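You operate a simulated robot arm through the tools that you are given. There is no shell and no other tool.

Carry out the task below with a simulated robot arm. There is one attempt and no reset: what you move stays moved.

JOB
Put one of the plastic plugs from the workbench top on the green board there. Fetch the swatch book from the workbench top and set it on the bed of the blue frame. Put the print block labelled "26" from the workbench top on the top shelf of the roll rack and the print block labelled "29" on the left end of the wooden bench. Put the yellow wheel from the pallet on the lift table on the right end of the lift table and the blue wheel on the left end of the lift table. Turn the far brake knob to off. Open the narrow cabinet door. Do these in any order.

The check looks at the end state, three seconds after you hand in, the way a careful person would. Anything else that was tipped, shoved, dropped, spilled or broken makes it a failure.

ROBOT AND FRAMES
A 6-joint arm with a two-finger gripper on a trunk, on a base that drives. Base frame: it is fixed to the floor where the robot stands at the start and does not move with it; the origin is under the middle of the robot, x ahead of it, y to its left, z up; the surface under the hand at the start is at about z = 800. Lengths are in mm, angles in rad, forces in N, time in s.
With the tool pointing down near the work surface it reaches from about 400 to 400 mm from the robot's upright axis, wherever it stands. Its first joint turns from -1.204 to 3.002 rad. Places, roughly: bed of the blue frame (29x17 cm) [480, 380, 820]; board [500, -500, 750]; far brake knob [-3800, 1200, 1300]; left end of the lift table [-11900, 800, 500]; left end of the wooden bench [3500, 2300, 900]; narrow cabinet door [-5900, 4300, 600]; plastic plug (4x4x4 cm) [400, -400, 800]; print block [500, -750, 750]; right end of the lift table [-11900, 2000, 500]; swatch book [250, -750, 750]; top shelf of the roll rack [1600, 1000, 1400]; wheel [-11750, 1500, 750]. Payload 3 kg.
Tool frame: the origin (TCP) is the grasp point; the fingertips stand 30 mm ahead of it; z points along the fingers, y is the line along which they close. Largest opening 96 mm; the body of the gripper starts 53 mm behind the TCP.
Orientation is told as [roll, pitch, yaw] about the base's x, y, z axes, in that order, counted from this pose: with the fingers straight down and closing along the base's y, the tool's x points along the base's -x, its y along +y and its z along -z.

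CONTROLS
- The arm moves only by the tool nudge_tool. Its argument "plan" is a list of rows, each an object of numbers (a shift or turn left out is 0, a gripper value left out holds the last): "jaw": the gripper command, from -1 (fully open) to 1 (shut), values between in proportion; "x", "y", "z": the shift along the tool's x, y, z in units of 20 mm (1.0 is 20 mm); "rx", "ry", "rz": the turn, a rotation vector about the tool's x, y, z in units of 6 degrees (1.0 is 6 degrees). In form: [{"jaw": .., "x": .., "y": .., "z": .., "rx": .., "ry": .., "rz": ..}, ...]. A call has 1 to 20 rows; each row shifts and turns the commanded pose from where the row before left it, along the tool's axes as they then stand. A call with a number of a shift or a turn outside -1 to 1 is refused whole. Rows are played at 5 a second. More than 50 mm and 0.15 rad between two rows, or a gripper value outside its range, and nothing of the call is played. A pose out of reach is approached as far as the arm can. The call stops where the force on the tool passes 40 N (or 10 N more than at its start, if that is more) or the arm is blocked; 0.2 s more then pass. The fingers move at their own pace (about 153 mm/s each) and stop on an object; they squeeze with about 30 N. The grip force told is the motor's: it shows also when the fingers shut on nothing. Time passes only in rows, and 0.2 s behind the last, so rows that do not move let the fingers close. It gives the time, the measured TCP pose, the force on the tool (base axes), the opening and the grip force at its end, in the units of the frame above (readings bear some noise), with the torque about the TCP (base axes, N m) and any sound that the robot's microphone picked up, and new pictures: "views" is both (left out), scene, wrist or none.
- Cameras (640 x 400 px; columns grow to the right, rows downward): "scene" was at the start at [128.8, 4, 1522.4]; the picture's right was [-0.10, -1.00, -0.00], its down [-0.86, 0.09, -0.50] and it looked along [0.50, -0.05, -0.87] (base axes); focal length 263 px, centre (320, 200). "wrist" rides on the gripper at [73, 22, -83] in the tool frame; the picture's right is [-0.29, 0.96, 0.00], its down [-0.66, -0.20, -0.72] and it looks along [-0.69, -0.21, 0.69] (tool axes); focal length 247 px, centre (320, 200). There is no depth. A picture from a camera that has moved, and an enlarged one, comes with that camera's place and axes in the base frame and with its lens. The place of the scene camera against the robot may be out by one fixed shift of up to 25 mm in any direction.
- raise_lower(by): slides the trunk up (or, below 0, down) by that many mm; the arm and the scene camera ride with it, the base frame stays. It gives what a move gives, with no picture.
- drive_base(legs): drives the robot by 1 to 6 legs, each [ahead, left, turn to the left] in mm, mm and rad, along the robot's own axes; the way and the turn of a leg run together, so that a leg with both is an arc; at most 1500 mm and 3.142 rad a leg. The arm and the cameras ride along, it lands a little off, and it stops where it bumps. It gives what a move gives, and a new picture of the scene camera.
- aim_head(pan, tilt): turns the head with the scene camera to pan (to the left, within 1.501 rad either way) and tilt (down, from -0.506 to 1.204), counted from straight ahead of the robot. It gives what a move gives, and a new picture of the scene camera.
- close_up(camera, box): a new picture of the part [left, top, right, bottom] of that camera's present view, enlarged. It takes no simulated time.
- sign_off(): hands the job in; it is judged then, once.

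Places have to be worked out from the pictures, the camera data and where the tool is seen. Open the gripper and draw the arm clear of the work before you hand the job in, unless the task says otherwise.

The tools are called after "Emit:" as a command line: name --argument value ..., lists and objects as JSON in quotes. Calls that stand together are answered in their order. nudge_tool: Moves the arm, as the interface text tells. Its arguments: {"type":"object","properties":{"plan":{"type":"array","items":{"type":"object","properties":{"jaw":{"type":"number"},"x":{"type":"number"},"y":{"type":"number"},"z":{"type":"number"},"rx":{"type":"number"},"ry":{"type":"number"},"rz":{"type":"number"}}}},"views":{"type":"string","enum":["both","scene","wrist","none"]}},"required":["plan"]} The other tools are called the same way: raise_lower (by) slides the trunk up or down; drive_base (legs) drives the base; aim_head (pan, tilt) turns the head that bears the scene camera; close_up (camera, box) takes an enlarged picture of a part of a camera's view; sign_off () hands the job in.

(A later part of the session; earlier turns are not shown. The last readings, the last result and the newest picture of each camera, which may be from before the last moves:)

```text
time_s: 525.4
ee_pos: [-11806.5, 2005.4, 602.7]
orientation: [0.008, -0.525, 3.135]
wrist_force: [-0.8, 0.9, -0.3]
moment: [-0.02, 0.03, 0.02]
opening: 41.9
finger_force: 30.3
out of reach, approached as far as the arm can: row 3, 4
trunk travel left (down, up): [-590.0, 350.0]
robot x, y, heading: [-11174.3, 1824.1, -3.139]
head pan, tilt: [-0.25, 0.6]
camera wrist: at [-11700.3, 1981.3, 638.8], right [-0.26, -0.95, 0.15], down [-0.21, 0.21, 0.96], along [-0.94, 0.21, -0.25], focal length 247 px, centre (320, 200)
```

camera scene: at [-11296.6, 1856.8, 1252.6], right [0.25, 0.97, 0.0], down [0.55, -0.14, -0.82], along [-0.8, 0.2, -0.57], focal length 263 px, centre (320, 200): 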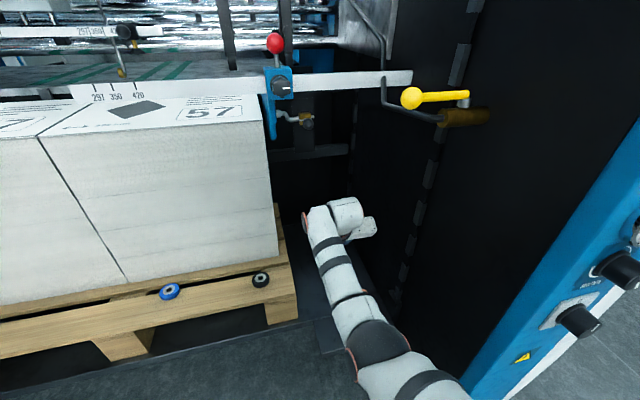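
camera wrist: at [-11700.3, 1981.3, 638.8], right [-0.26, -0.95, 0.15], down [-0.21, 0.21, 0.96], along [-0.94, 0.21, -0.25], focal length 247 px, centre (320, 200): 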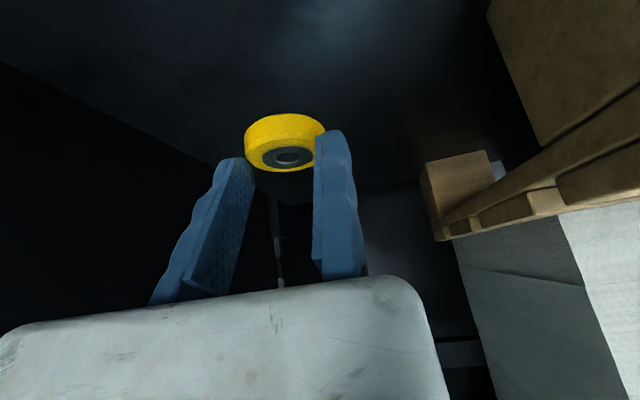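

The arm is at its reach limit, so I'll use the trunk for the remaining descent in small steps.

Emit:
raise_lower --by -32

Emit:
raise_lower --by -8

```text
time_s: 526.2
ee_pos: [-11806.6, 2005.1, 571.0]
orientation: [0.008, -0.525, 3.133]
wrist_force: [-0.5, -0.2, -0.4]
moment: [-0.01, 0.0, -0.01]
opening: 41.6
finger_force: 30.3
trunk travel left (down, up): [-558.0, 382.0]
robot x, y, heading: [-11171.3, 1824.2, -3.144]
head pan, tilt: [-0.25, 0.6]
```

```text
time_s: 526.7
ee_pos: [-11806.0, 2005.4, 562.7]
orientation: [0.009, -0.524, 3.134]
wrist_force: [-0.5, 0.6, -0.4]
moment: [-0.02, -0.02, 0.01]
opening: 41.4
finger_force: 29.9
trunk travel left (down, up): [-550.0, 390.0]
robot x, y, heading: [-11171.1, 1826.1, -3.138]
head pan, tilt: [-0.25, 0.6]
```

Emit:
raise_lower --by -6

Emit:
nudge_tool --plan '[{}]' --views "wrist"

Emit:
close_up --camera "wrist" --box '[160, 50, 440, 230]'

```text
time_s: 527.3
ee_pos: [-11804.1, 2005.3, 556.7]
orientation: [0.01, -0.524, 3.133]
wrist_force: [0.0, 0.0, -0.1]
moment: [0.0, -0.04, -0.01]
opening: 41.0
finger_force: 30.2
trunk travel left (down, up): [-544.0, 396.0]
robot x, y, heading: [-11173.6, 1828.9, -3.144]
head pan, tilt: [-0.25, 0.6]
```

```text
time_s: 527.7
ee_pos: [-11805.3, 2005.4, 557.2]
orientation: [0.009, -0.523, 3.133]
wrist_force: [-0.6, -0.3, -0.6]
moment: [-0.01, 0.0, 0.0]
opening: 41.1
finger_force: 31.1
trunk travel left (down, up): [-544.0, 396.0]
robot x, y, heading: [-11170.3, 1824.6, -3.142]
head pan, tilt: [-0.25, 0.6]
camera wrist: at [-11700.2, 1981.2, 592.8], right [-0.26, -0.95, 0.15], down [-0.21, 0.21, 0.95], along [-0.94, 0.21, -0.25], focal length 247 px, centre (320, 200)
```

wrist: 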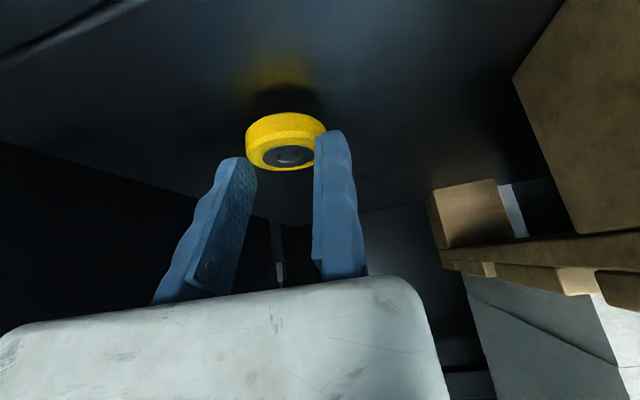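

```text
2.22 times, centred on (300, 140) of wrist
camera zoom: at [-11700.2, 1981.2, 592.8], right [-0.26, -0.95, 0.15], down [-0.21, 0.21, 0.95], along [-0.94, 0.21, -0.25], focal length 549 px, centre (364, 333)
```

zoom: 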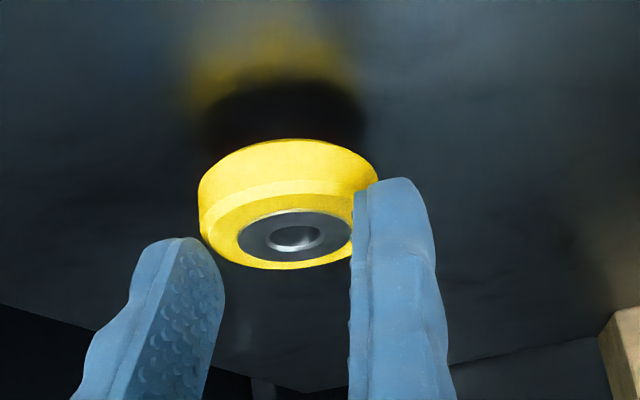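

The shadow shows the table surface is still ~20 mm below. I'll continue down.

Emit:
raise_lower --by -8

Emit:
raise_lower --by -5

Emit:
raise_lower --by -4

Emit:
nudge_tool --plan '[{}]' --views "wrist"

```text
time_s: 528.3
ee_pos: [-11804.3, 2004.8, 549.7]
orientation: [0.008, -0.525, 3.133]
wrist_force: [1.6, 0.3, 1.5]
moment: [0.09, -0.03, -0.08]
opening: 40.7
finger_force: 30.3
trunk travel left (down, up): [-536.0, 404.0]
robot x, y, heading: [-11171.6, 1819.4, -3.14]
head pan, tilt: [-0.25, 0.6]
```

```text
time_s: 528.8
ee_pos: [-11805.3, 2005.5, 548.4]
orientation: [0.007, -0.532, 3.135]
wrist_force: [4.0, 0.3, 19.8]
moment: [0.73, -0.07, -0.11]
opening: 40.4
finger_force: 29.7
trunk travel left (down, up): [-531.0, 409.0]
robot x, y, heading: [-11168.7, 1823.4, -3.142]
head pan, tilt: [-0.25, 0.6]
```

```text
time_s: 529.3
ee_pos: [-11804.7, 2004.6, 548.4]
orientation: [0.002, -0.538, 3.137]
wrist_force: [1.5, 3.3, 36.5]
moment: [1.2, 0.04, -0.02]
opening: 39.9
finger_force: 30.4
trunk travel left (down, up): [-527.0, 413.0]
robot x, y, heading: [-11174.4, 1826.1, -3.142]
head pan, tilt: [-0.25, 0.6]
```

```text
time_s: 529.7
ee_pos: [-11805.2, 2005.1, 549.7]
orientation: [0.003, -0.54, 3.134]
wrist_force: [0.5, 4.8, 38.0]
moment: [1.26, 0.23, -0.03]
opening: 40.3
finger_force: 30.2
trunk travel left (down, up): [-527.0, 413.0]
robot x, y, heading: [-11170.1, 1826.0, -3.138]
head pan, tilt: [-0.25, 0.6]
camera wrist: at [-11699.2, 1981.0, 582.8], right [-0.26, -0.95, 0.15], down [-0.19, 0.21, 0.96], along [-0.95, 0.22, -0.24], focal length 247 px, centre (320, 200)
```

wrist: 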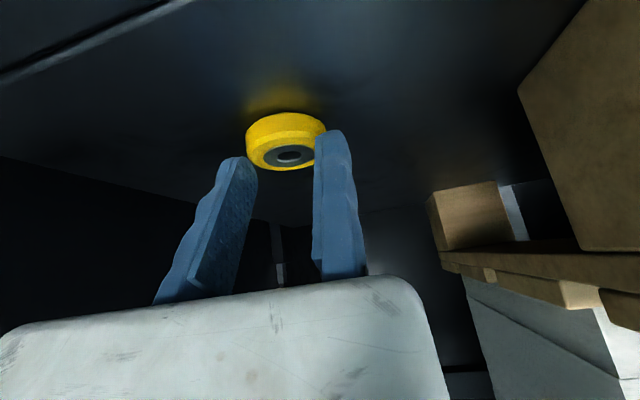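

It's on the surface. I'll relieve the load, then open the fingers and withdraw up and back.

Emit:
raise_lower --by 4

Emit:
nudge_tool --plan '[{"jaw": 0.05}, {"jaw": -0.15}, {}, {"y": 0.15}, {}]' --views "wrist"

```text
time_s: 530.3
ee_pos: [-11805.4, 2005.5, 549.3]
orientation: [0.007, -0.532, 3.133]
wrist_force: [-6.1, 6.0, 26.1]
moment: [1.0, 0.52, 0.02]
opening: 40.3
finger_force: 30.3
trunk travel left (down, up): [-531.0, 409.0]
robot x, y, heading: [-11169.5, 1823.8, -3.142]
head pan, tilt: [-0.25, 0.6]
```

```text
time_s: 531.5
ee_pos: [-11806.3, 2002.6, 544.0]
orientation: [0.007, -0.524, 3.132]
wrist_force: [-0.7, 0.4, -0.4]
moment: [0.0, 0.01, -0.01]
opening: 55.1
finger_force: 0.2
trunk travel left (down, up): [-531.0, 409.0]
robot x, y, heading: [-11173.8, 1821.6, -3.14]
head pan, tilt: [-0.25, 0.6]
camera wrist: at [-11701.0, 1978.2, 579.6], right [-0.26, -0.95, 0.15], down [-0.21, 0.21, 0.95], along [-0.94, 0.22, -0.25], focal length 247 px, centre (320, 200)
```

wrist: 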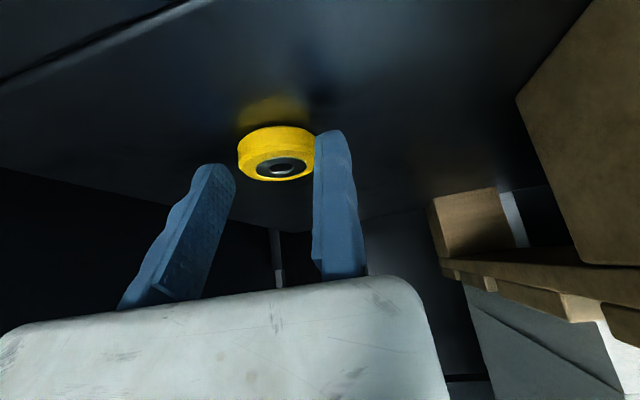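

Emit:
nudge_tool --plan '[{"x": -0.25, "z": -0.43}, {"x": -0.5, "z": -0.866}, {"x": -0.5, "z": -0.866}, {"x": -0.5, "z": -0.866}, {"x": -0.5, "z": -0.866}, {"x": -0.5, "z": -0.866}, {}]' --views "wrist"

Emit:
close_up --camera "wrist" --box '[180, 0, 420, 150]'

```text
time_s: 533.1
ee_pos: [-11844.4, 2004.1, 639.0]
orientation: [0.007, -0.521, 3.133]
wrist_force: [0.9, 0.0, -0.4]
moment: [-0.02, 0.0, 0.0]
opening: 55.1
finger_force: 0.1
out of reach, approached as far as the arm can: row 1, 2, 3, 4, 5, 6
trunk travel left (down, up): [-531.0, 409.0]
robot x, y, heading: [-11174.8, 1824.4, -3.139]
head pan, tilt: [-0.25, 0.6]
camera wrist: at [-11738.2, 1980.3, 674.1], right [-0.26, -0.95, 0.15], down [-0.21, 0.21, 0.95], along [-0.94, 0.21, -0.26], focal length 247 px, centre (320, 200)
```

wrist: 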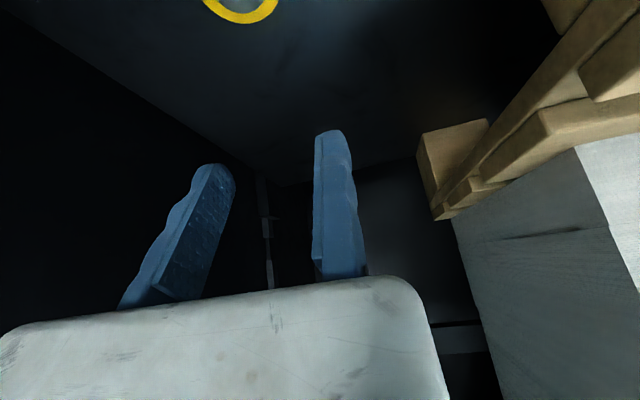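

```text
2.67 times, centred on (300, 75) of wrist
camera zoom: at [-11738.2, 1980.3, 674.1], right [-0.26, -0.95, 0.15], down [-0.21, 0.21, 0.95], along [-0.94, 0.21, -0.26], focal length 659 px, centre (373, 533)
```

zoom: 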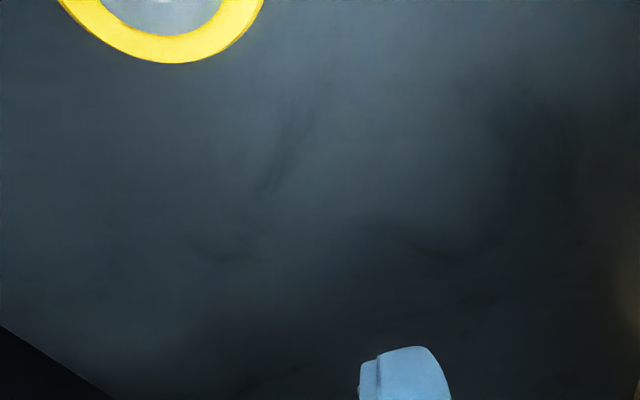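

The yellow wheel is on the right end at about [−11817, 2023]. I'll back off and look at it from the head camera, then go for the blue wheel.

Emit:
drive_base --legs '[[-240, 0, 0]]'

Emit:
raise_lower --by 60

Emit:
aim_head --pan -0.15 --tilt 0.6

```text
time_s: 534.8
ee_pos: [-11603.7, 2005.8, 637.9]
orientation: [0.007, -0.521, 3.131]
wrist_force: [-0.2, 0.1, -0.9]
moment: [-0.04, -0.02, 0.0]
opening: 55.3
finger_force: 0.1
trunk travel left (down, up): [-531.0, 409.0]
robot x, y, heading: [-10930.7, 1823.9, 3.14]
head pan, tilt: [-0.25, 0.6]
camera scene: at [-11056.0, 1857.0, 1193.8], right [0.25, 0.97, 0.0], down [0.55, -0.14, -0.83], along [-0.8, 0.2, -0.56], focal length 263 px, centre (320, 200)
```

scene: 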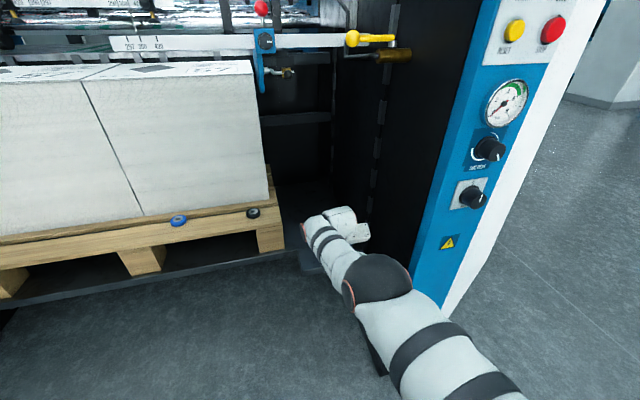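

```text
time_s: 535.8
ee_pos: [-11603.6, 2005.8, 697.5]
orientation: [0.006, -0.521, 3.132]
wrist_force: [-0.1, -1.3, -0.9]
moment: [0.0, 0.01, 0.02]
opening: 55.1
finger_force: 0.1
trunk travel left (down, up): [-591.0, 349.0]
robot x, y, heading: [-10932.9, 1821.7, 3.137]
head pan, tilt: [-0.25, 0.6]
```

```text
time_s: 536.5
ee_pos: [-11604.1, 2005.1, 697.8]
orientation: [0.007, -0.521, 3.13]
wrist_force: [-0.7, 0.0, -0.6]
moment: [0.01, -0.01, 0.0]
opening: 55.2
finger_force: 0.1
trunk travel left (down, up): [-591.0, 349.0]
robot x, y, heading: [-10937.4, 1825.8, 3.142]
head pan, tilt: [-0.15, 0.6]
camera scene: at [-11058.5, 1848.4, 1253.7], right [0.15, 0.99, 0.0], down [0.56, -0.09, -0.83], along [-0.82, 0.12, -0.56], focal length 263 px, centre (320, 200)
```

scene: 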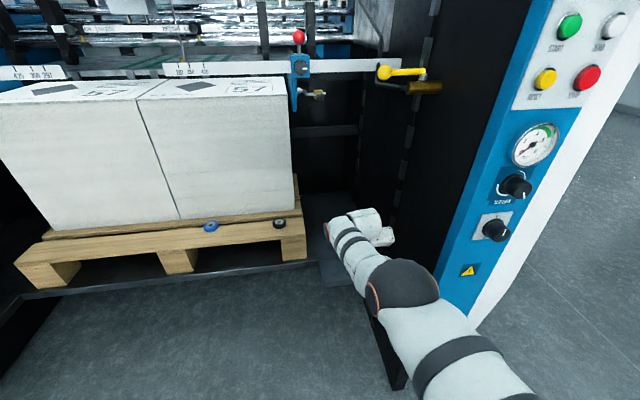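

I'll pull the arm back to mid-range and slide left to line up on the blue wheel near [−11832, 1556].

Emit:
nudge_tool --plan '[{"x": 0.87, "z": -0.5, "jaw": -0.3}, {"x": 0.87, "z": -0.5}, {"x": 0.87, "z": -0.5}, {"x": -0.5, "z": -0.6}, {}]' --views "none"

Emit:
drive_base --legs '[[0, 470, 0], [130, 0, 0]]'

Emit:
nudge_tool --plan '[{}]' --views "wrist"

Emit:
close_up --camera "scene" --box '[300, 200, 560, 380]'

```text
time_s: 537.7
ee_pos: [-11602.9, 2007.6, 694.9]
orientation: [0.007, -0.522, 3.132]
wrist_force: [-0.1, -0.6, -0.2]
moment: [0.0, 0.01, 0.02]
opening: 62.3
finger_force: 0.0
out of reach, approached as far as the arm can: row 1, 2, 3
trunk travel left (down, up): [-591.0, 349.0]
robot x, y, heading: [-10930.8, 1823.8, 3.139]
head pan, tilt: [-0.15, 0.6]
```

```text
time_s: 541.4
ee_pos: [-11733.9, 1546.6, 694.3]
orientation: [0.008, -0.521, 3.126]
wrist_force: [0.8, 0.4, 0.2]
moment: [0.02, 0.02, 0.0]
opening: 62.4
finger_force: 0.0
trunk travel left (down, up): [-591.0, 349.0]
robot x, y, heading: [-11065.4, 1362.2, 3.136]
head pan, tilt: [-0.15, 0.6]
camera scene: at [-11189.9, 1383.6, 1253.6], right [0.16, 0.99, 0.0], down [0.56, -0.09, -0.82], along [-0.81, 0.13, -0.57], focal length 263 px, centre (320, 200)
```

scene: 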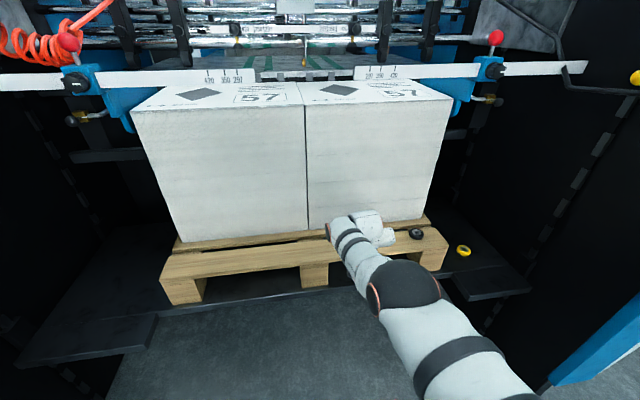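

```text
time_s: 541.8
ee_pos: [-11730.7, 1545.7, 695.1]
orientation: [0.008, -0.522, 3.128]
wrist_force: [0.5, 0.4, 0.0]
moment: [-0.01, -0.01, -0.03]
opening: 62.3
finger_force: 0.1
trunk travel left (down, up): [-591.0, 349.0]
robot x, y, heading: [-11064.0, 1357.0, 3.135]
head pan, tilt: [-0.15, 0.6]
camera wrist: at [-11627.4, 1521.5, 731.5], right [-0.27, -0.95, 0.15], down [-0.21, 0.21, 0.95], along [-0.94, 0.22, -0.26], focal length 247 px, centre (320, 200)
```

wrist: 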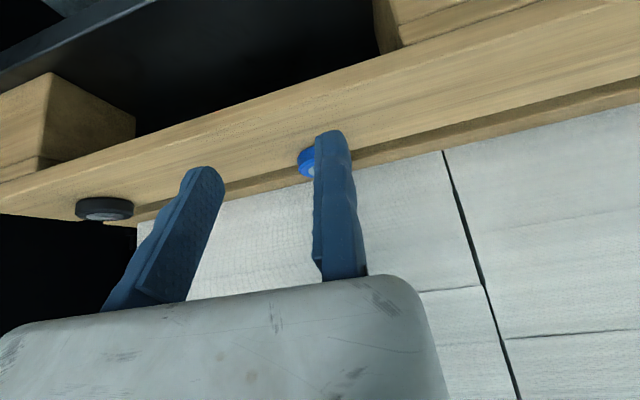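

```text
2.22 times, centred on (430, 290) of scene
camera zoom: at [-11189.0, 1383.6, 1253.7], right [0.16, 0.99, 0.0], down [0.56, -0.09, -0.82], along [-0.81, 0.13, -0.57], focal length 585 px, centre (76, 0)
```

zoom: 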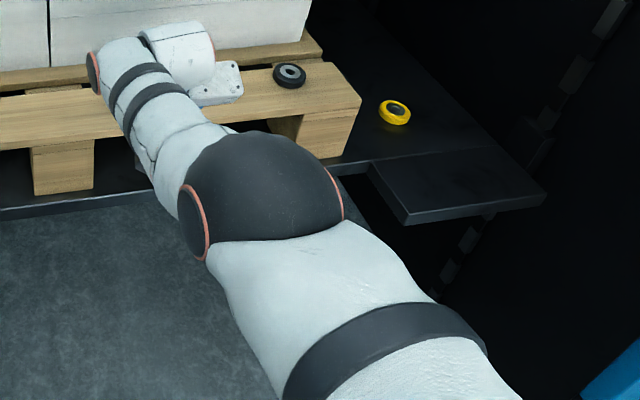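

The yellow wheel sits flat on the table's right end. The arm is stretched, so I'll command a larger inward move to bend the elbow again.

Emit:
nudge_tool --plan '[{"x": 0.87, "z": -0.5}, {"x": 0.87, "z": -0.5}, {"x": 0.87, "z": -0.5}, {"x": 0.87, "z": -0.5}, {"x": 0.87, "z": -0.5}, {"x": 0.87, "z": -0.5}, {}]' --views "wrist"

```text
time_s: 543.4
ee_pos: [-11719.6, 1550.0, 659.3]
orientation: [0.007, -0.521, 3.128]
wrist_force: [-0.6, -0.4, 0.1]
moment: [0.01, 0.02, 0.0]
opening: 62.7
finger_force: 0.0
out of reach, approached as far as the arm can: row 1, 2, 3, 4, 5, 6
trunk travel left (down, up): [-591.0, 349.0]
robot x, y, heading: [-11066.0, 1355.7, 3.131]
head pan, tilt: [-0.15, 0.6]
camera wrist: at [-11615.1, 1524.5, 696.3], right [-0.27, -0.95, 0.15], down [-0.21, 0.21, 0.95], along [-0.94, 0.22, -0.26], focal length 247 px, centre (320, 200)
```

wrist: 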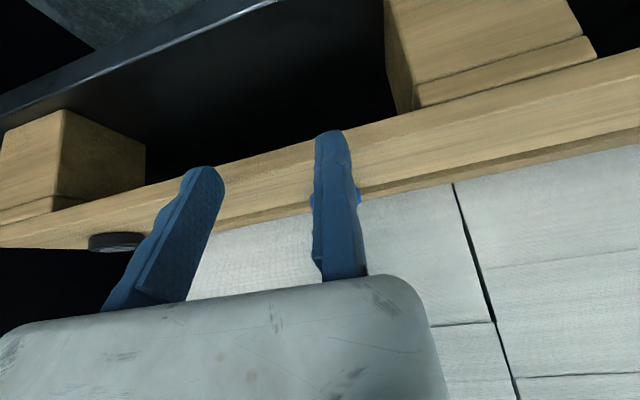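

I'll back the base off before unlocking the elbow, to keep clear of the pallet.

Emit:
drive_base --legs '[[-150, 0, 0]]'

Emit:
nudge_tool --plan '[{"x": 1, "z": -0.2}, {"x": 1, "z": -0.2}, {"x": 1, "z": -0.2}, {"x": 1, "z": -0.2}, {"x": 1, "z": -0.2}, {"x": 1, "z": -0.2}, {"x": 1, "z": -0.2}, {}]' --views "none"

```text
time_s: 544.7
ee_pos: [-11574.2, 1549.6, 660.9]
orientation: [0.006, -0.523, 3.123]
wrist_force: [-0.4, 1.2, -0.3]
moment: [-0.02, 0.0, 0.0]
opening: 62.5
finger_force: 0.0
trunk travel left (down, up): [-591.0, 349.0]
robot x, y, heading: [-10916.2, 1357.8, 3.13]
head pan, tilt: [-0.15, 0.6]
camera scene: at [-11042.4, 1382.8, 1253.8], right [0.16, 0.99, 0.0], down [0.56, -0.09, -0.83], along [-0.81, 0.13, -0.56], focal length 263 px, centre (320, 200)
```

scene: 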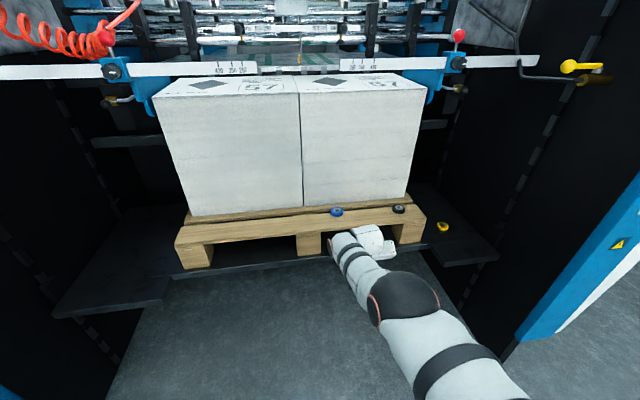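

```text
time_s: 546.5
ee_pos: [-11529.7, 1553.2, 569.4]
orientation: [0.007, -0.521, 3.122]
wrist_force: [-0.1, 0.2, -0.2]
moment: [-0.02, 0.03, 0.02]
opening: 62.2
finger_force: 0.0
out of reach, approached as far as the arm can: row 1, 2, 3, 4, 5, 6, 7
trunk travel left (down, up): [-591.0, 349.0]
robot x, y, heading: [-10918.9, 1359.9, 3.131]
head pan, tilt: [-0.15, 0.6]
```

Emit:
nudge_tool --plan '[{"x": 0.87, "z": -0.5}, {"x": 0.87, "z": -0.5}, {"x": 0.87, "z": -0.5}, {"x": 0.87, "z": -0.5}, {"x": 0.87, "z": -0.5}, {"x": 0.87, "z": -0.5}, {}]' --views "none"

```text
time_s: 548.1
ee_pos: [-11487.3, 1555.0, 511.2]
orientation: [0.008, -0.52, 3.122]
wrist_force: [-0.3, 0.2, 0.2]
moment: [-0.01, 0.01, 0.0]
opening: 62.4
finger_force: 0.1
out of reach, approached as far as the arm can: row 1, 2, 3, 4, 5, 6
trunk travel left (down, up): [-591.0, 349.0]
robot x, y, heading: [-10922.0, 1357.0, 3.13]
head pan, tilt: [-0.15, 0.6]
```

The elbow is locked straight. A sideways move may bend it, so I'll try moving the hand right and inward here in free space.

Emit:
nudge_tool --plan '[{"y": -1}, {"y": -1}, {"y": -1}, {"y": -1}, {"x": 0.87, "z": -0.5}, {"x": 0.87, "z": -0.5}, {"x": 0.87, "z": -0.5}, {}]' --views "scene"

```text
time_s: 549.9
ee_pos: [-11449.8, 1642.3, 488.2]
orientation: [0.009, -0.519, 3.121]
wrist_force: [-0.3, -1.0, 0.3]
moment: [0.01, 0.02, 0.02]
opening: 62.5
finger_force: 0.1
out of reach, approached as far as the arm can: row 3, 5, 6, 7
trunk travel left (down, up): [-591.0, 349.0]
robot x, y, heading: [-10918.6, 1357.4, 3.135]
head pan, tilt: [-0.15, 0.6]
camera scene: at [-11043.4, 1382.7, 1253.7], right [0.16, 0.99, 0.0], down [0.56, -0.09, -0.82], along [-0.81, 0.13, -0.57], focal length 263 px, centre (320, 200)
```

scene: 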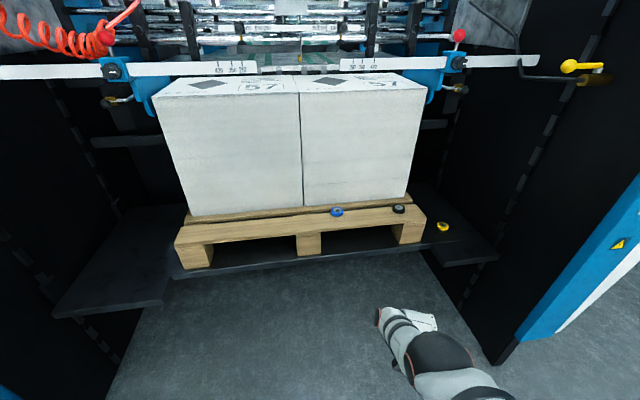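

Emit:
aim_head --pan -0.5 --tilt 1.1

```text
time_s: 550.9
ee_pos: [-11450.1, 1642.0, 488.2]
orientation: [0.009, -0.52, 3.122]
wrist_force: [0.4, 0.6, -1.1]
moment: [0.0, -0.04, -0.01]
opening: 62.4
finger_force: 0.0
trunk travel left (down, up): [-591.0, 349.0]
robot x, y, heading: [-10918.6, 1354.5, 3.133]
head pan, tilt: [-0.499, 1.1]
camera scene: at [-11011.3, 1399.5, 1215.2], right [0.49, 0.87, 0.0], down [0.78, -0.43, -0.45], along [-0.4, 0.22, -0.89], focal length 263 px, centre (320, 200)
```

scene: 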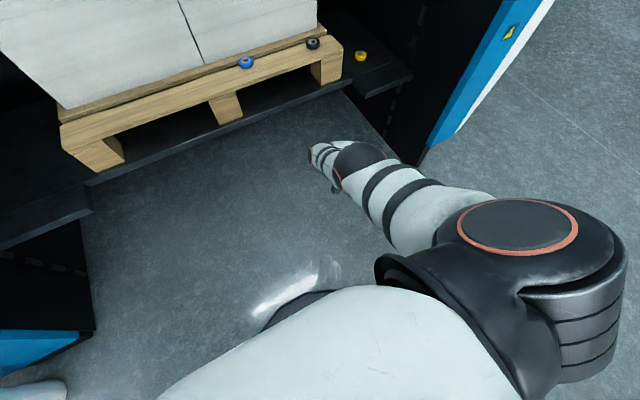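

I'll rise to mid-height first, where pulling in worked before, and then pull inward.

Emit:
nudge_tool --plan '[{"x": -0.5, "z": -0.866}, {"x": -0.5, "z": -0.866}, {"x": -0.5, "z": -0.866}, {"x": -0.5, "z": -0.866}, {"x": -0.5, "z": -0.866}, {"x": -0.5, "z": -0.866}, {"x": -0.5, "z": -0.866}, {"x": -0.5, "z": -0.866}, {"x": -0.5, "z": -0.866}, {}]' --views "none"

```text
time_s: 553.0
ee_pos: [-11529.9, 1671.9, 610.4]
orientation: [0.009, -0.52, 3.123]
wrist_force: [1.0, -0.5, -0.1]
moment: [0.03, 0.0, -0.02]
opening: 62.6
finger_force: 0.1
out of reach, approached as far as the arm can: row 1, 2, 3, 4, 5, 6, 7, 8, 9
trunk travel left (down, up): [-591.0, 349.0]
robot x, y, heading: [-10921.3, 1360.8, 3.127]
head pan, tilt: [-0.499, 1.1]
```

Emit:
nudge_tool --plan '[{"ry": -1}, {"ry": -1}, {"ry": -1}, {"ry": -1}, {"ry": -1}, {}]' --views "none"

Emit:
nudge_tool --plan '[{"x": 0.5, "z": -0.866}, {"x": 0.5, "z": -0.866}, {"x": 0.5, "z": -0.866}, {"x": 0.5, "z": -0.866}, {"x": 0.5, "z": -0.866}, {"x": 0.5, "z": -0.866}, {}]' --views "scene"

```text
time_s: 554.5
ee_pos: [-11547.7, 1675.9, 598.7]
orientation: [0.011, -1.044, 3.116]
wrist_force: [-0.2, -0.5, -0.1]
moment: [0.0, 0.02, 0.01]
opening: 62.6
finger_force: 0.1
out of reach, approached as far as the arm can: row 1, 2, 3
trunk travel left (down, up): [-591.0, 349.0]
robot x, y, heading: [-10919.6, 1356.2, 3.131]
head pan, tilt: [-0.499, 1.1]
```

```text
time_s: 556.0
ee_pos: [-11485.0, 1700.2, 545.3]
orientation: [0.013, -1.045, 3.116]
wrist_force: [0.5, 0.2, 0.3]
moment: [0.0, 0.03, -0.01]
opening: 62.5
finger_force: 0.0
out of reach, approached as far as the arm can: row 1, 2, 3, 4, 5, 6
trunk travel left (down, up): [-591.0, 349.0]
robot x, y, heading: [-10921.0, 1357.1, 3.131]
head pan, tilt: [-0.499, 1.1]
camera scene: at [-11011.3, 1399.4, 1215.1], right [0.49, 0.87, 0.0], down [0.78, -0.43, -0.45], along [-0.4, 0.22, -0.89], focal length 263 px, centre (320, 200)
```

scene: 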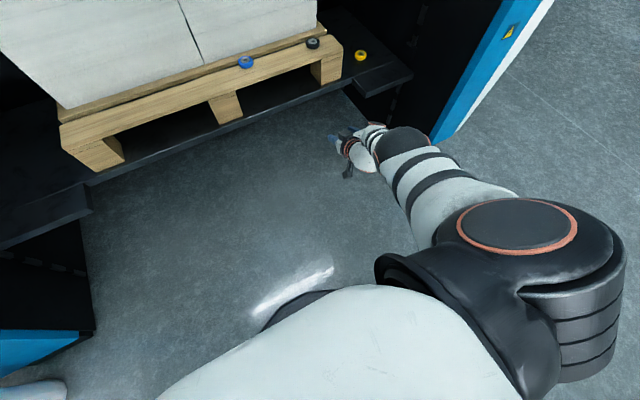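

The arm is on a branch where only a narrow reach band works, so I'll return it to the pose that worked for the yellow wheel and position with the base and trunk instead.

Emit:
nudge_tool --plan '[{"x": -0.93, "y": 0.89}, {"x": -0.93, "y": 0.89}, {"x": -0.93, "y": 0.89}, {"x": -0.93, "y": 0.89}, {"x": -0.93, "y": 0.89}, {"x": -0.93, "y": 0.89}, {"x": -0.93, "y": 0.89}, {"x": -0.93, "y": 0.89}, {"x": -0.93, "y": 0.89}, {"ry": 1}, {"ry": 1}, {"ry": 1}, {"ry": 1}, {"ry": 1}, {}]' --views "scene"

```text
time_s: 559.2
ee_pos: [-11578.7, 1554.6, 668.6]
orientation: [0.008, -0.52, 3.122]
wrist_force: [0.3, -0.2, 0.1]
moment: [-0.01, 0.01, -0.01]
opening: 62.2
finger_force: 0.1
out of reach, approached as far as the arm can: row 1, 2, 3, 4, 5, 6, 7, 8, 12, 13, 14
trunk travel left (down, up): [-591.0, 349.0]
robot x, y, heading: [-10918.3, 1357.0, 3.129]
head pan, tilt: [-0.499, 1.1]
camera scene: at [-11011.3, 1399.4, 1215.1], right [0.49, 0.87, 0.0], down [0.78, -0.43, -0.45], along [-0.4, 0.22, -0.89], focal length 263 px, centre (320, 200)
```

scene: 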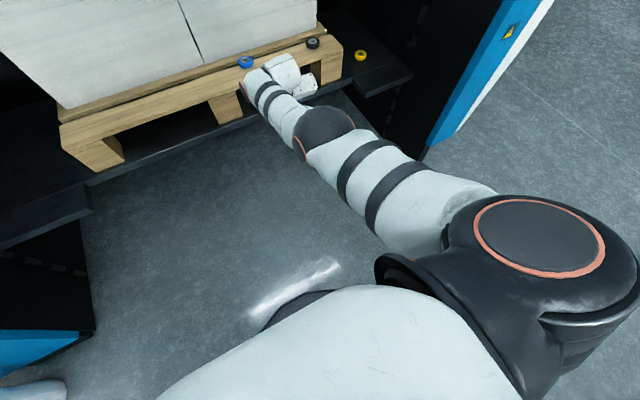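

The arm has crossed into the opposite elbow branch. I'll stretch it straight and then swing the hand right, which should fold the elbow back the usual way.

Emit:
nudge_tool --plan '[{"x": -0.87, "z": 0.5}, {"x": -0.87, "z": 0.5}, {"y": -1}, {"y": -1}, {"y": -1}, {"y": -1}, {"y": -1}, {"y": -1}, {"y": -1}, {"y": -1}, {}]' --views "scene"

```text
time_s: 561.6
ee_pos: [-11549.8, 1707.7, 680.1]
orientation: [0.008, -0.519, 3.124]
wrist_force: [0.1, -0.1, 0.1]
moment: [0.0, 0.03, 0.0]
opening: 62.5
finger_force: 0.0
out of reach, approached as far as the arm can: row 1, 2, 4, 6, 8, 9, 10
trunk travel left (down, up): [-591.0, 349.0]
robot x, y, heading: [-10916.9, 1358.4, 3.127]
head pan, tilt: [-0.499, 1.1]
camera scene: at [-11011.4, 1399.3, 1215.1], right [0.49, 0.87, 0.0], down [0.78, -0.43, -0.45], along [-0.4, 0.22, -0.89], focal length 263 px, centre (320, 200)
```

scene: 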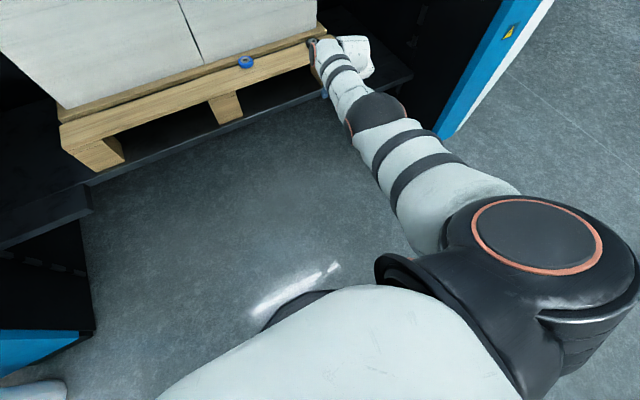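

Emit:
drive_base --legs '[[-300, 0, 0]]'

Emit:
nudge_tool --plan '[{"y": -1, "x": 0.4, "z": -0.2}, {"y": -1, "x": 0.4, "z": -0.2}, {"y": -1, "x": 0.4, "z": -0.2}, {"y": -1, "x": 0.4, "z": -0.2}, {"y": -1, "x": 0.4, "z": -0.2}, {"y": -1, "x": 0.4, "z": -0.2}, {"y": -1, "x": 0.4, "z": -0.2}, {"y": -1, "x": 0.4, "z": -0.2}, {"x": 0.87, "z": -0.5}, {"x": 0.87, "z": -0.5}, {"x": 0.87, "z": -0.5}, {}]' --views "scene"

```text
time_s: 563.7
ee_pos: [-11255.4, 1701.3, 679.7]
orientation: [0.007, -0.523, 3.13]
wrist_force: [0.1, 0.3, 0.0]
moment: [0.0, 0.03, 0.02]
opening: 62.3
finger_force: 0.2
trunk travel left (down, up): [-591.0, 349.0]
robot x, y, heading: [-10619.9, 1354.9, 3.14]
head pan, tilt: [-0.499, 1.1]
camera scene: at [-10713.0, 1396.9, 1215.2], right [0.48, 0.88, 0.0], down [0.78, -0.43, -0.45], along [-0.4, 0.22, -0.89], focal length 263 px, centre (320, 200)
```

scene: 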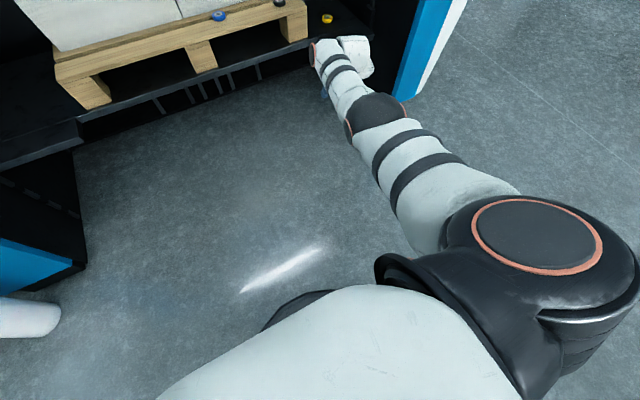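

```text
time_s: 566.3
ee_pos: [-11110.7, 1845.0, 675.7]
orientation: [0.008, -0.52, 3.132]
wrist_force: [-0.5, 0.4, -0.7]
moment: [0.0, 0.01, 0.0]
opening: 62.2
finger_force: 0.1
out of reach, approached as far as the arm can: row 5, 7, 8
trunk travel left (down, up): [-591.0, 349.0]
robot x, y, heading: [-10619.7, 1354.8, 3.142]
head pan, tilt: [-0.499, 1.1]
camera scene: at [-10714.0, 1396.8, 1215.1], right [0.48, 0.88, 0.0], down [0.78, -0.43, -0.45], along [-0.4, 0.22, -0.89], focal length 263 px, centre (320, 200)
```

scene: 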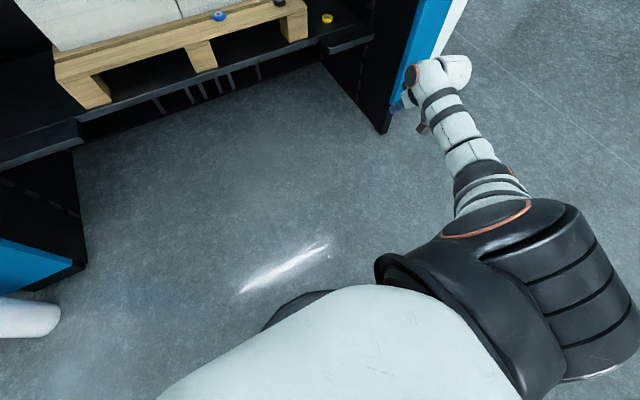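

Inward moves work now. I'll bring the hand back left at this radius and check the posture.

Emit:
nudge_tool --plan '[{"y": 1}, {"y": 1}, {"y": 1}, {"y": 1}, {"y": 1}, {"y": 1}, {"y": 1}, {"y": 1}, {"y": 1}, {"y": 1}, {"y": 1}, {"y": 1}, {"y": 1}, {"y": 1}, {}]' --views "scene"

```text
time_s: 569.5
ee_pos: [-11113.3, 1563.7, 678.8]
orientation: [0.009, -0.52, 3.13]
wrist_force: [-0.5, 0.4, -1.2]
moment: [0.01, 0.02, 0.02]
opening: 62.2
finger_force: 0.0
trunk travel left (down, up): [-591.0, 349.0]
robot x, y, heading: [-10620.8, 1357.0, 3.142]
head pan, tilt: [-0.499, 1.1]
camera scene: at [-10713.5, 1397.1, 1215.1], right [0.48, 0.88, 0.0], down [0.78, -0.43, -0.45], along [-0.4, 0.22, -0.89], focal length 263 px, centre (320, 200)
```

scene: 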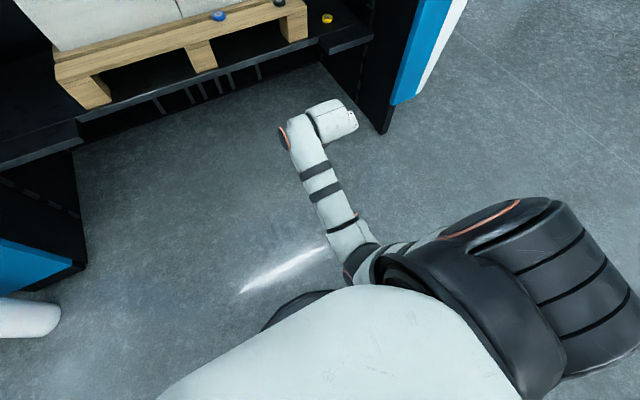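

The posture is back to normal. I'll raise the hand 50 mm and drive up to the blue wheel.

Emit:
nudge_tool --plan '[{"x": -0.5, "z": -0.866}, {"x": -0.5, "z": -0.866}, {"x": -0.9, "z": 0.1}, {"x": -0.87, "z": 0.5}, {"x": -0.87, "z": 0.5}, {}]' --views "none"

Emit:
drive_base --legs '[[540, 25, 0]]'

Emit:
nudge_tool --plan '[{}]' --views "wrist"

```text
time_s: 570.9
ee_pos: [-11173.6, 1566.7, 724.6]
orientation: [0.01, -0.522, 3.13]
wrist_force: [0.3, -0.5, 0.4]
moment: [-0.01, -0.01, -0.01]
opening: 62.3
finger_force: 0.1
trunk travel left (down, up): [-591.0, 349.0]
robot x, y, heading: [-10619.7, 1352.0, 3.138]
head pan, tilt: [-0.499, 1.1]
```

```text
time_s: 574.0
ee_pos: [-11699.6, 1543.9, 724.6]
orientation: [0.008, -0.52, 3.129]
wrist_force: [-0.2, -0.8, -0.1]
moment: [-0.03, -0.01, 0.0]
opening: 62.4
finger_force: 0.1
trunk travel left (down, up): [-591.0, 349.0]
robot x, y, heading: [-11145.5, 1333.2, 3.139]
head pan, tilt: [-0.499, 1.1]
camera scene: at [-11241.2, 1373.8, 1215.1], right [0.48, 0.88, 0.0], down [0.78, -0.43, -0.45], along [-0.4, 0.22, -0.89], focal length 263 px, centre (320, 200)
```

scene: 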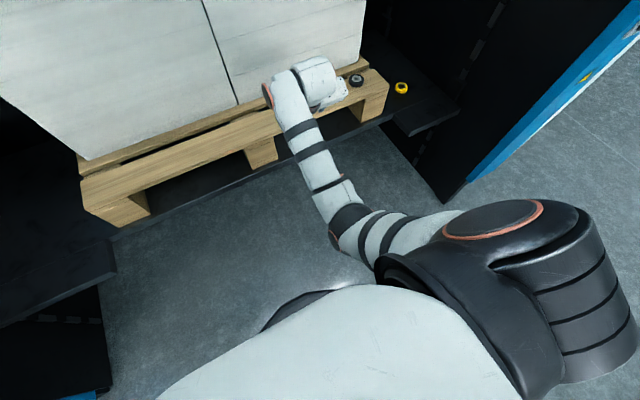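

```text
time_s: 574.4
ee_pos: [-11698.4, 1544.1, 724.9]
orientation: [0.008, -0.522, 3.129]
wrist_force: [-0.1, -1.1, 0.2]
moment: [0.02, -0.03, 0.04]
opening: 62.4
finger_force: 0.0
trunk travel left (down, up): [-591.0, 349.0]
robot x, y, heading: [-11147.4, 1336.2, 3.137]
head pan, tilt: [-0.499, 1.1]
camera wrist: at [-11594.0, 1519.7, 761.8], right [-0.26, -0.95, 0.15], down [-0.21, 0.21, 0.95], along [-0.94, 0.22, -0.26], focal length 247 px, centre (320, 200)
```

wrist: 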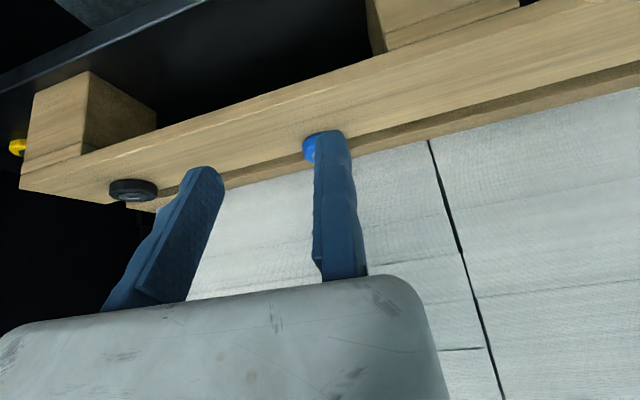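

Emit:
nudge_tool --plan '[{"y": 0.5}, {"x": -0.7, "z": 0.7}, {"x": -0.7, "z": 0.7}, {"x": -0.7, "z": 0.7}, {}]' --views "wrist"

Emit:
close_up --camera "wrist" --box '[180, 60, 420, 210]'

```text
time_s: 575.6
ee_pos: [-11756.0, 1533.8, 710.2]
orientation: [0.008, -0.521, 3.13]
wrist_force: [-0.9, -0.4, 0.1]
moment: [-0.01, -0.03, 0.01]
opening: 62.4
finger_force: 0.1
trunk travel left (down, up): [-591.0, 349.0]
robot x, y, heading: [-11149.9, 1331.3, 3.14]
head pan, tilt: [-0.499, 1.1]
camera wrist: at [-11651.0, 1510.8, 746.0], right [-0.26, -0.95, 0.15], down [-0.21, 0.21, 0.95], along [-0.94, 0.22, -0.26], focal length 247 px, centre (320, 200)
```

wrist: 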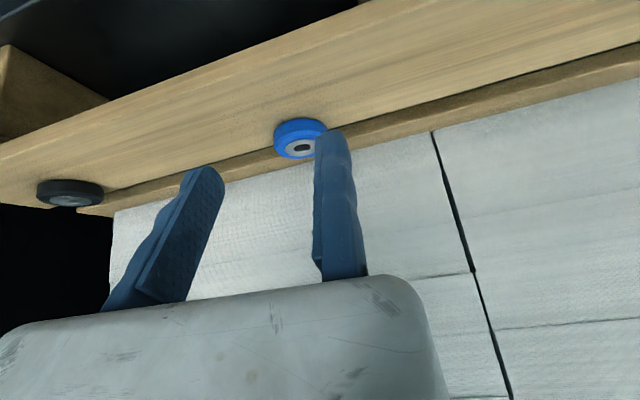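

```text
2.67 times, centred on (300, 135) of wrist
camera zoom: at [-11651.0, 1510.8, 746.0], right [-0.26, -0.95, 0.15], down [-0.21, 0.21, 0.95], along [-0.94, 0.22, -0.26], focal length 659 px, centre (373, 373)
```

zoom: 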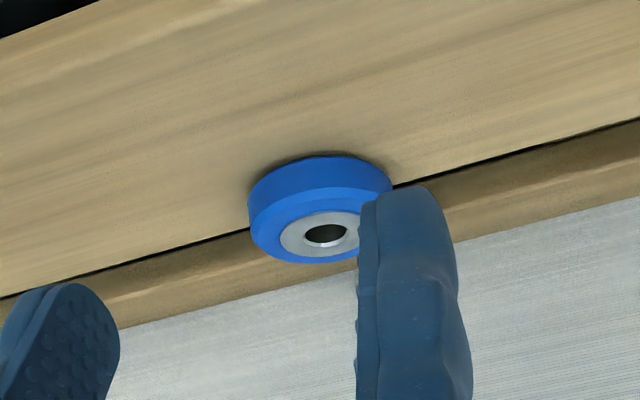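

The blue wheel is at [−11833, 1561], top z≈648. I'll drive 70 mm forward over it and then lower vertically, placing the pads well around its diameter this time.

Emit:
drive_base --legs '[[70, 0, 0]]'

Emit:
nudge_tool --plan '[{"x": 0.25, "z": 0.45}, {"x": 0.25, "z": 0.45}, {}]' --views "wrist"

Emit:
close_up --camera "wrist" --box '[180, 60, 420, 210]'

```text
time_s: 576.6
ee_pos: [-11828.2, 1535.9, 708.8]
orientation: [0.006, -0.521, 3.127]
wrist_force: [-0.8, 0.1, 1.4]
moment: [-0.01, 0.01, -0.01]
opening: 62.4
finger_force: 0.0
trunk travel left (down, up): [-591.0, 349.0]
robot x, y, heading: [-11219.2, 1330.4, 3.135]
head pan, tilt: [-0.499, 1.1]
camera scene: at [-11312.0, 1374.2, 1215.0], right [0.48, 0.88, 0.0], down [0.78, -0.43, -0.45], along [-0.4, 0.22, -0.89], focal length 263 px, centre (320, 200)
```

scene: 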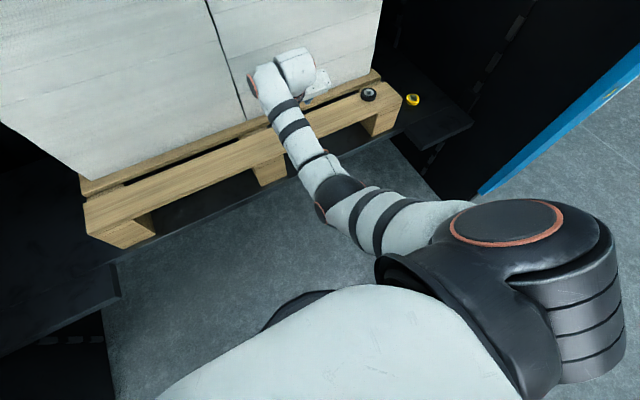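

```text
time_s: 577.4
ee_pos: [-11825.9, 1536.2, 689.2]
orientation: [0.006, -0.52, 3.128]
wrist_force: [0.1, -0.1, -0.4]
moment: [0.02, -0.01, 0.01]
opening: 62.5
finger_force: 0.0
trunk travel left (down, up): [-591.0, 349.0]
robot x, y, heading: [-11218.3, 1333.9, 3.13]
head pan, tilt: [-0.499, 1.1]
camera wrist: at [-11720.7, 1511.4, 725.5], right [-0.26, -0.95, 0.15], down [-0.21, 0.21, 0.95], along [-0.94, 0.22, -0.26], focal length 247 px, centre (320, 200)
```

wrist: 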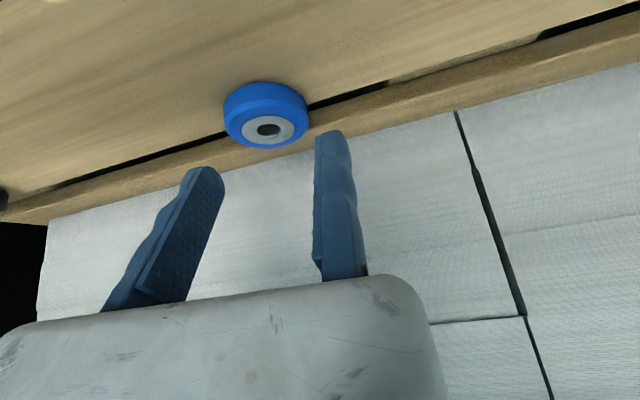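

```text
2.67 times, centred on (300, 135) of wrist
camera zoom: at [-11720.7, 1511.4, 725.5], right [-0.26, -0.95, 0.15], down [-0.21, 0.21, 0.95], along [-0.94, 0.22, -0.26], focal length 659 px, centre (373, 373)
```

zoom: 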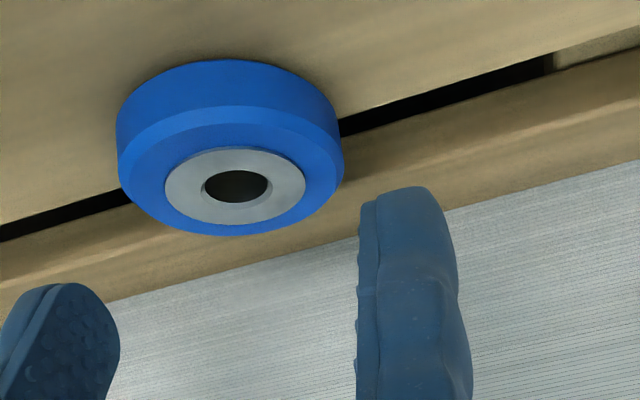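

I'll shift the fixed finger 3 mm further away, lower to the board and close.

Emit:
nudge_tool --plan '[{"y": 0.15}, {"x": 0.25, "z": 0.43}, {"x": 0.25, "z": 0.43}, {}]' --views "wrist"

```text
time_s: 578.4
ee_pos: [-11826.0, 1533.5, 668.2]
orientation: [0.008, -0.522, 3.127]
wrist_force: [0.0, 0.4, 0.3]
moment: [0.02, 0.01, 0.02]
opening: 62.3
finger_force: 0.1
trunk travel left (down, up): [-591.0, 349.0]
robot x, y, heading: [-11218.7, 1327.5, 3.138]
head pan, tilt: [-0.499, 1.1]
camera wrist: at [-11721.2, 1508.0, 705.2], right [-0.26, -0.95, 0.15], down [-0.21, 0.21, 0.95], along [-0.94, 0.22, -0.26], focal length 247 px, centre (320, 200)
```

wrist: 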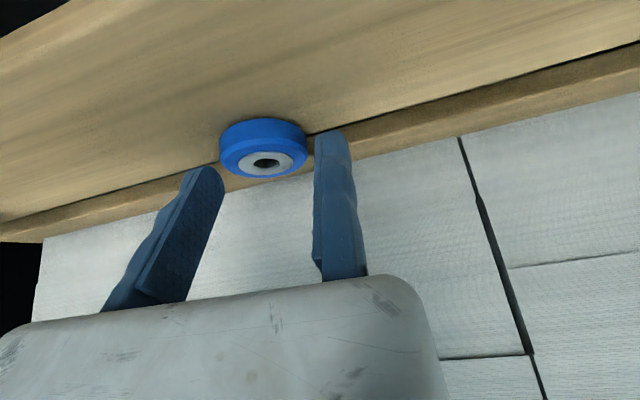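

Emit:
nudge_tool --plan '[{"x": -0.15, "z": 0.14}, {}, {"jaw": 1}, {}, {}, {}]' --views "wrist"

Emit:
nudge_tool --plan '[{}, {}, {}, {}, {}]' --views "none"

```text
time_s: 579.8
ee_pos: [-11829.9, 1532.2, 668.6]
orientation: [0.006, -0.52, 3.127]
wrist_force: [-0.3, 0.3, -1.1]
moment: [0.01, 0.03, 0.03]
opening: 47.9
finger_force: 30.1
trunk travel left (down, up): [-591.0, 349.0]
robot x, y, heading: [-11222.8, 1334.1, 3.131]
head pan, tilt: [-0.499, 1.1]
camera wrist: at [-11725.0, 1508.5, 704.5], right [-0.26, -0.95, 0.15], down [-0.21, 0.21, 0.95], along [-0.94, 0.22, -0.26], focal length 247 px, centre (320, 200)
```

wrist: 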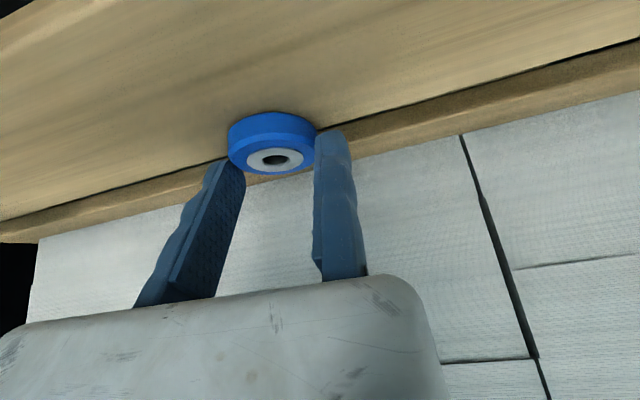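

```text
time_s: 581.0
ee_pos: [-11830.0, 1532.8, 668.3]
orientation: [0.008, -0.52, 3.127]
wrist_force: [0.0, 0.0, 0.6]
moment: [-0.01, -0.01, 0.02]
opening: 48.2
finger_force: 29.6
trunk travel left (down, up): [-591.0, 349.0]
robot x, y, heading: [-11219.1, 1332.4, 3.133]
head pan, tilt: [-0.499, 1.1]
```

The opening is stable at 48 mm, the full diameter. I'll lift and watch whether it holds.

Emit:
nudge_tool --plan '[{"x": -0.25, "z": -0.43}, {"x": -0.5, "z": -0.866}, {"x": -0.5, "z": -0.866}, {"x": -0.5, "z": -0.866}, {}, {}]' --views "wrist"

```text
time_s: 582.4
ee_pos: [-11830.0, 1534.6, 738.1]
orientation: [0.007, -0.521, 3.128]
wrist_force: [-0.1, 0.4, 0.4]
moment: [-0.03, 0.0, 0.02]
opening: 47.9
finger_force: 29.7
trunk travel left (down, up): [-591.0, 349.0]
robot x, y, heading: [-11219.4, 1333.2, 3.137]
head pan, tilt: [-0.499, 1.1]
camera wrist: at [-11725.7, 1509.8, 774.2], right [-0.26, -0.95, 0.15], down [-0.21, 0.21, 0.95], along [-0.94, 0.22, -0.26], focal length 247 px, centre (320, 200)
```

wrist: 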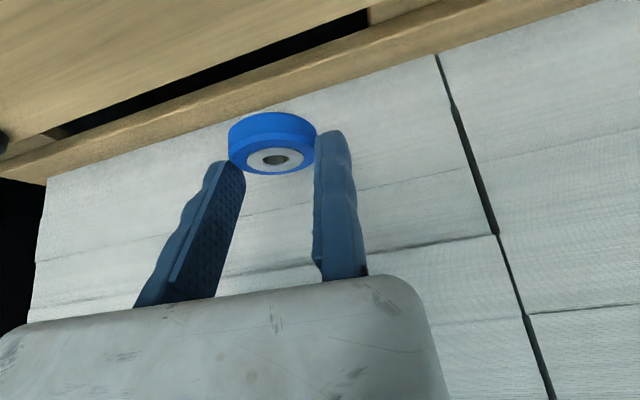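

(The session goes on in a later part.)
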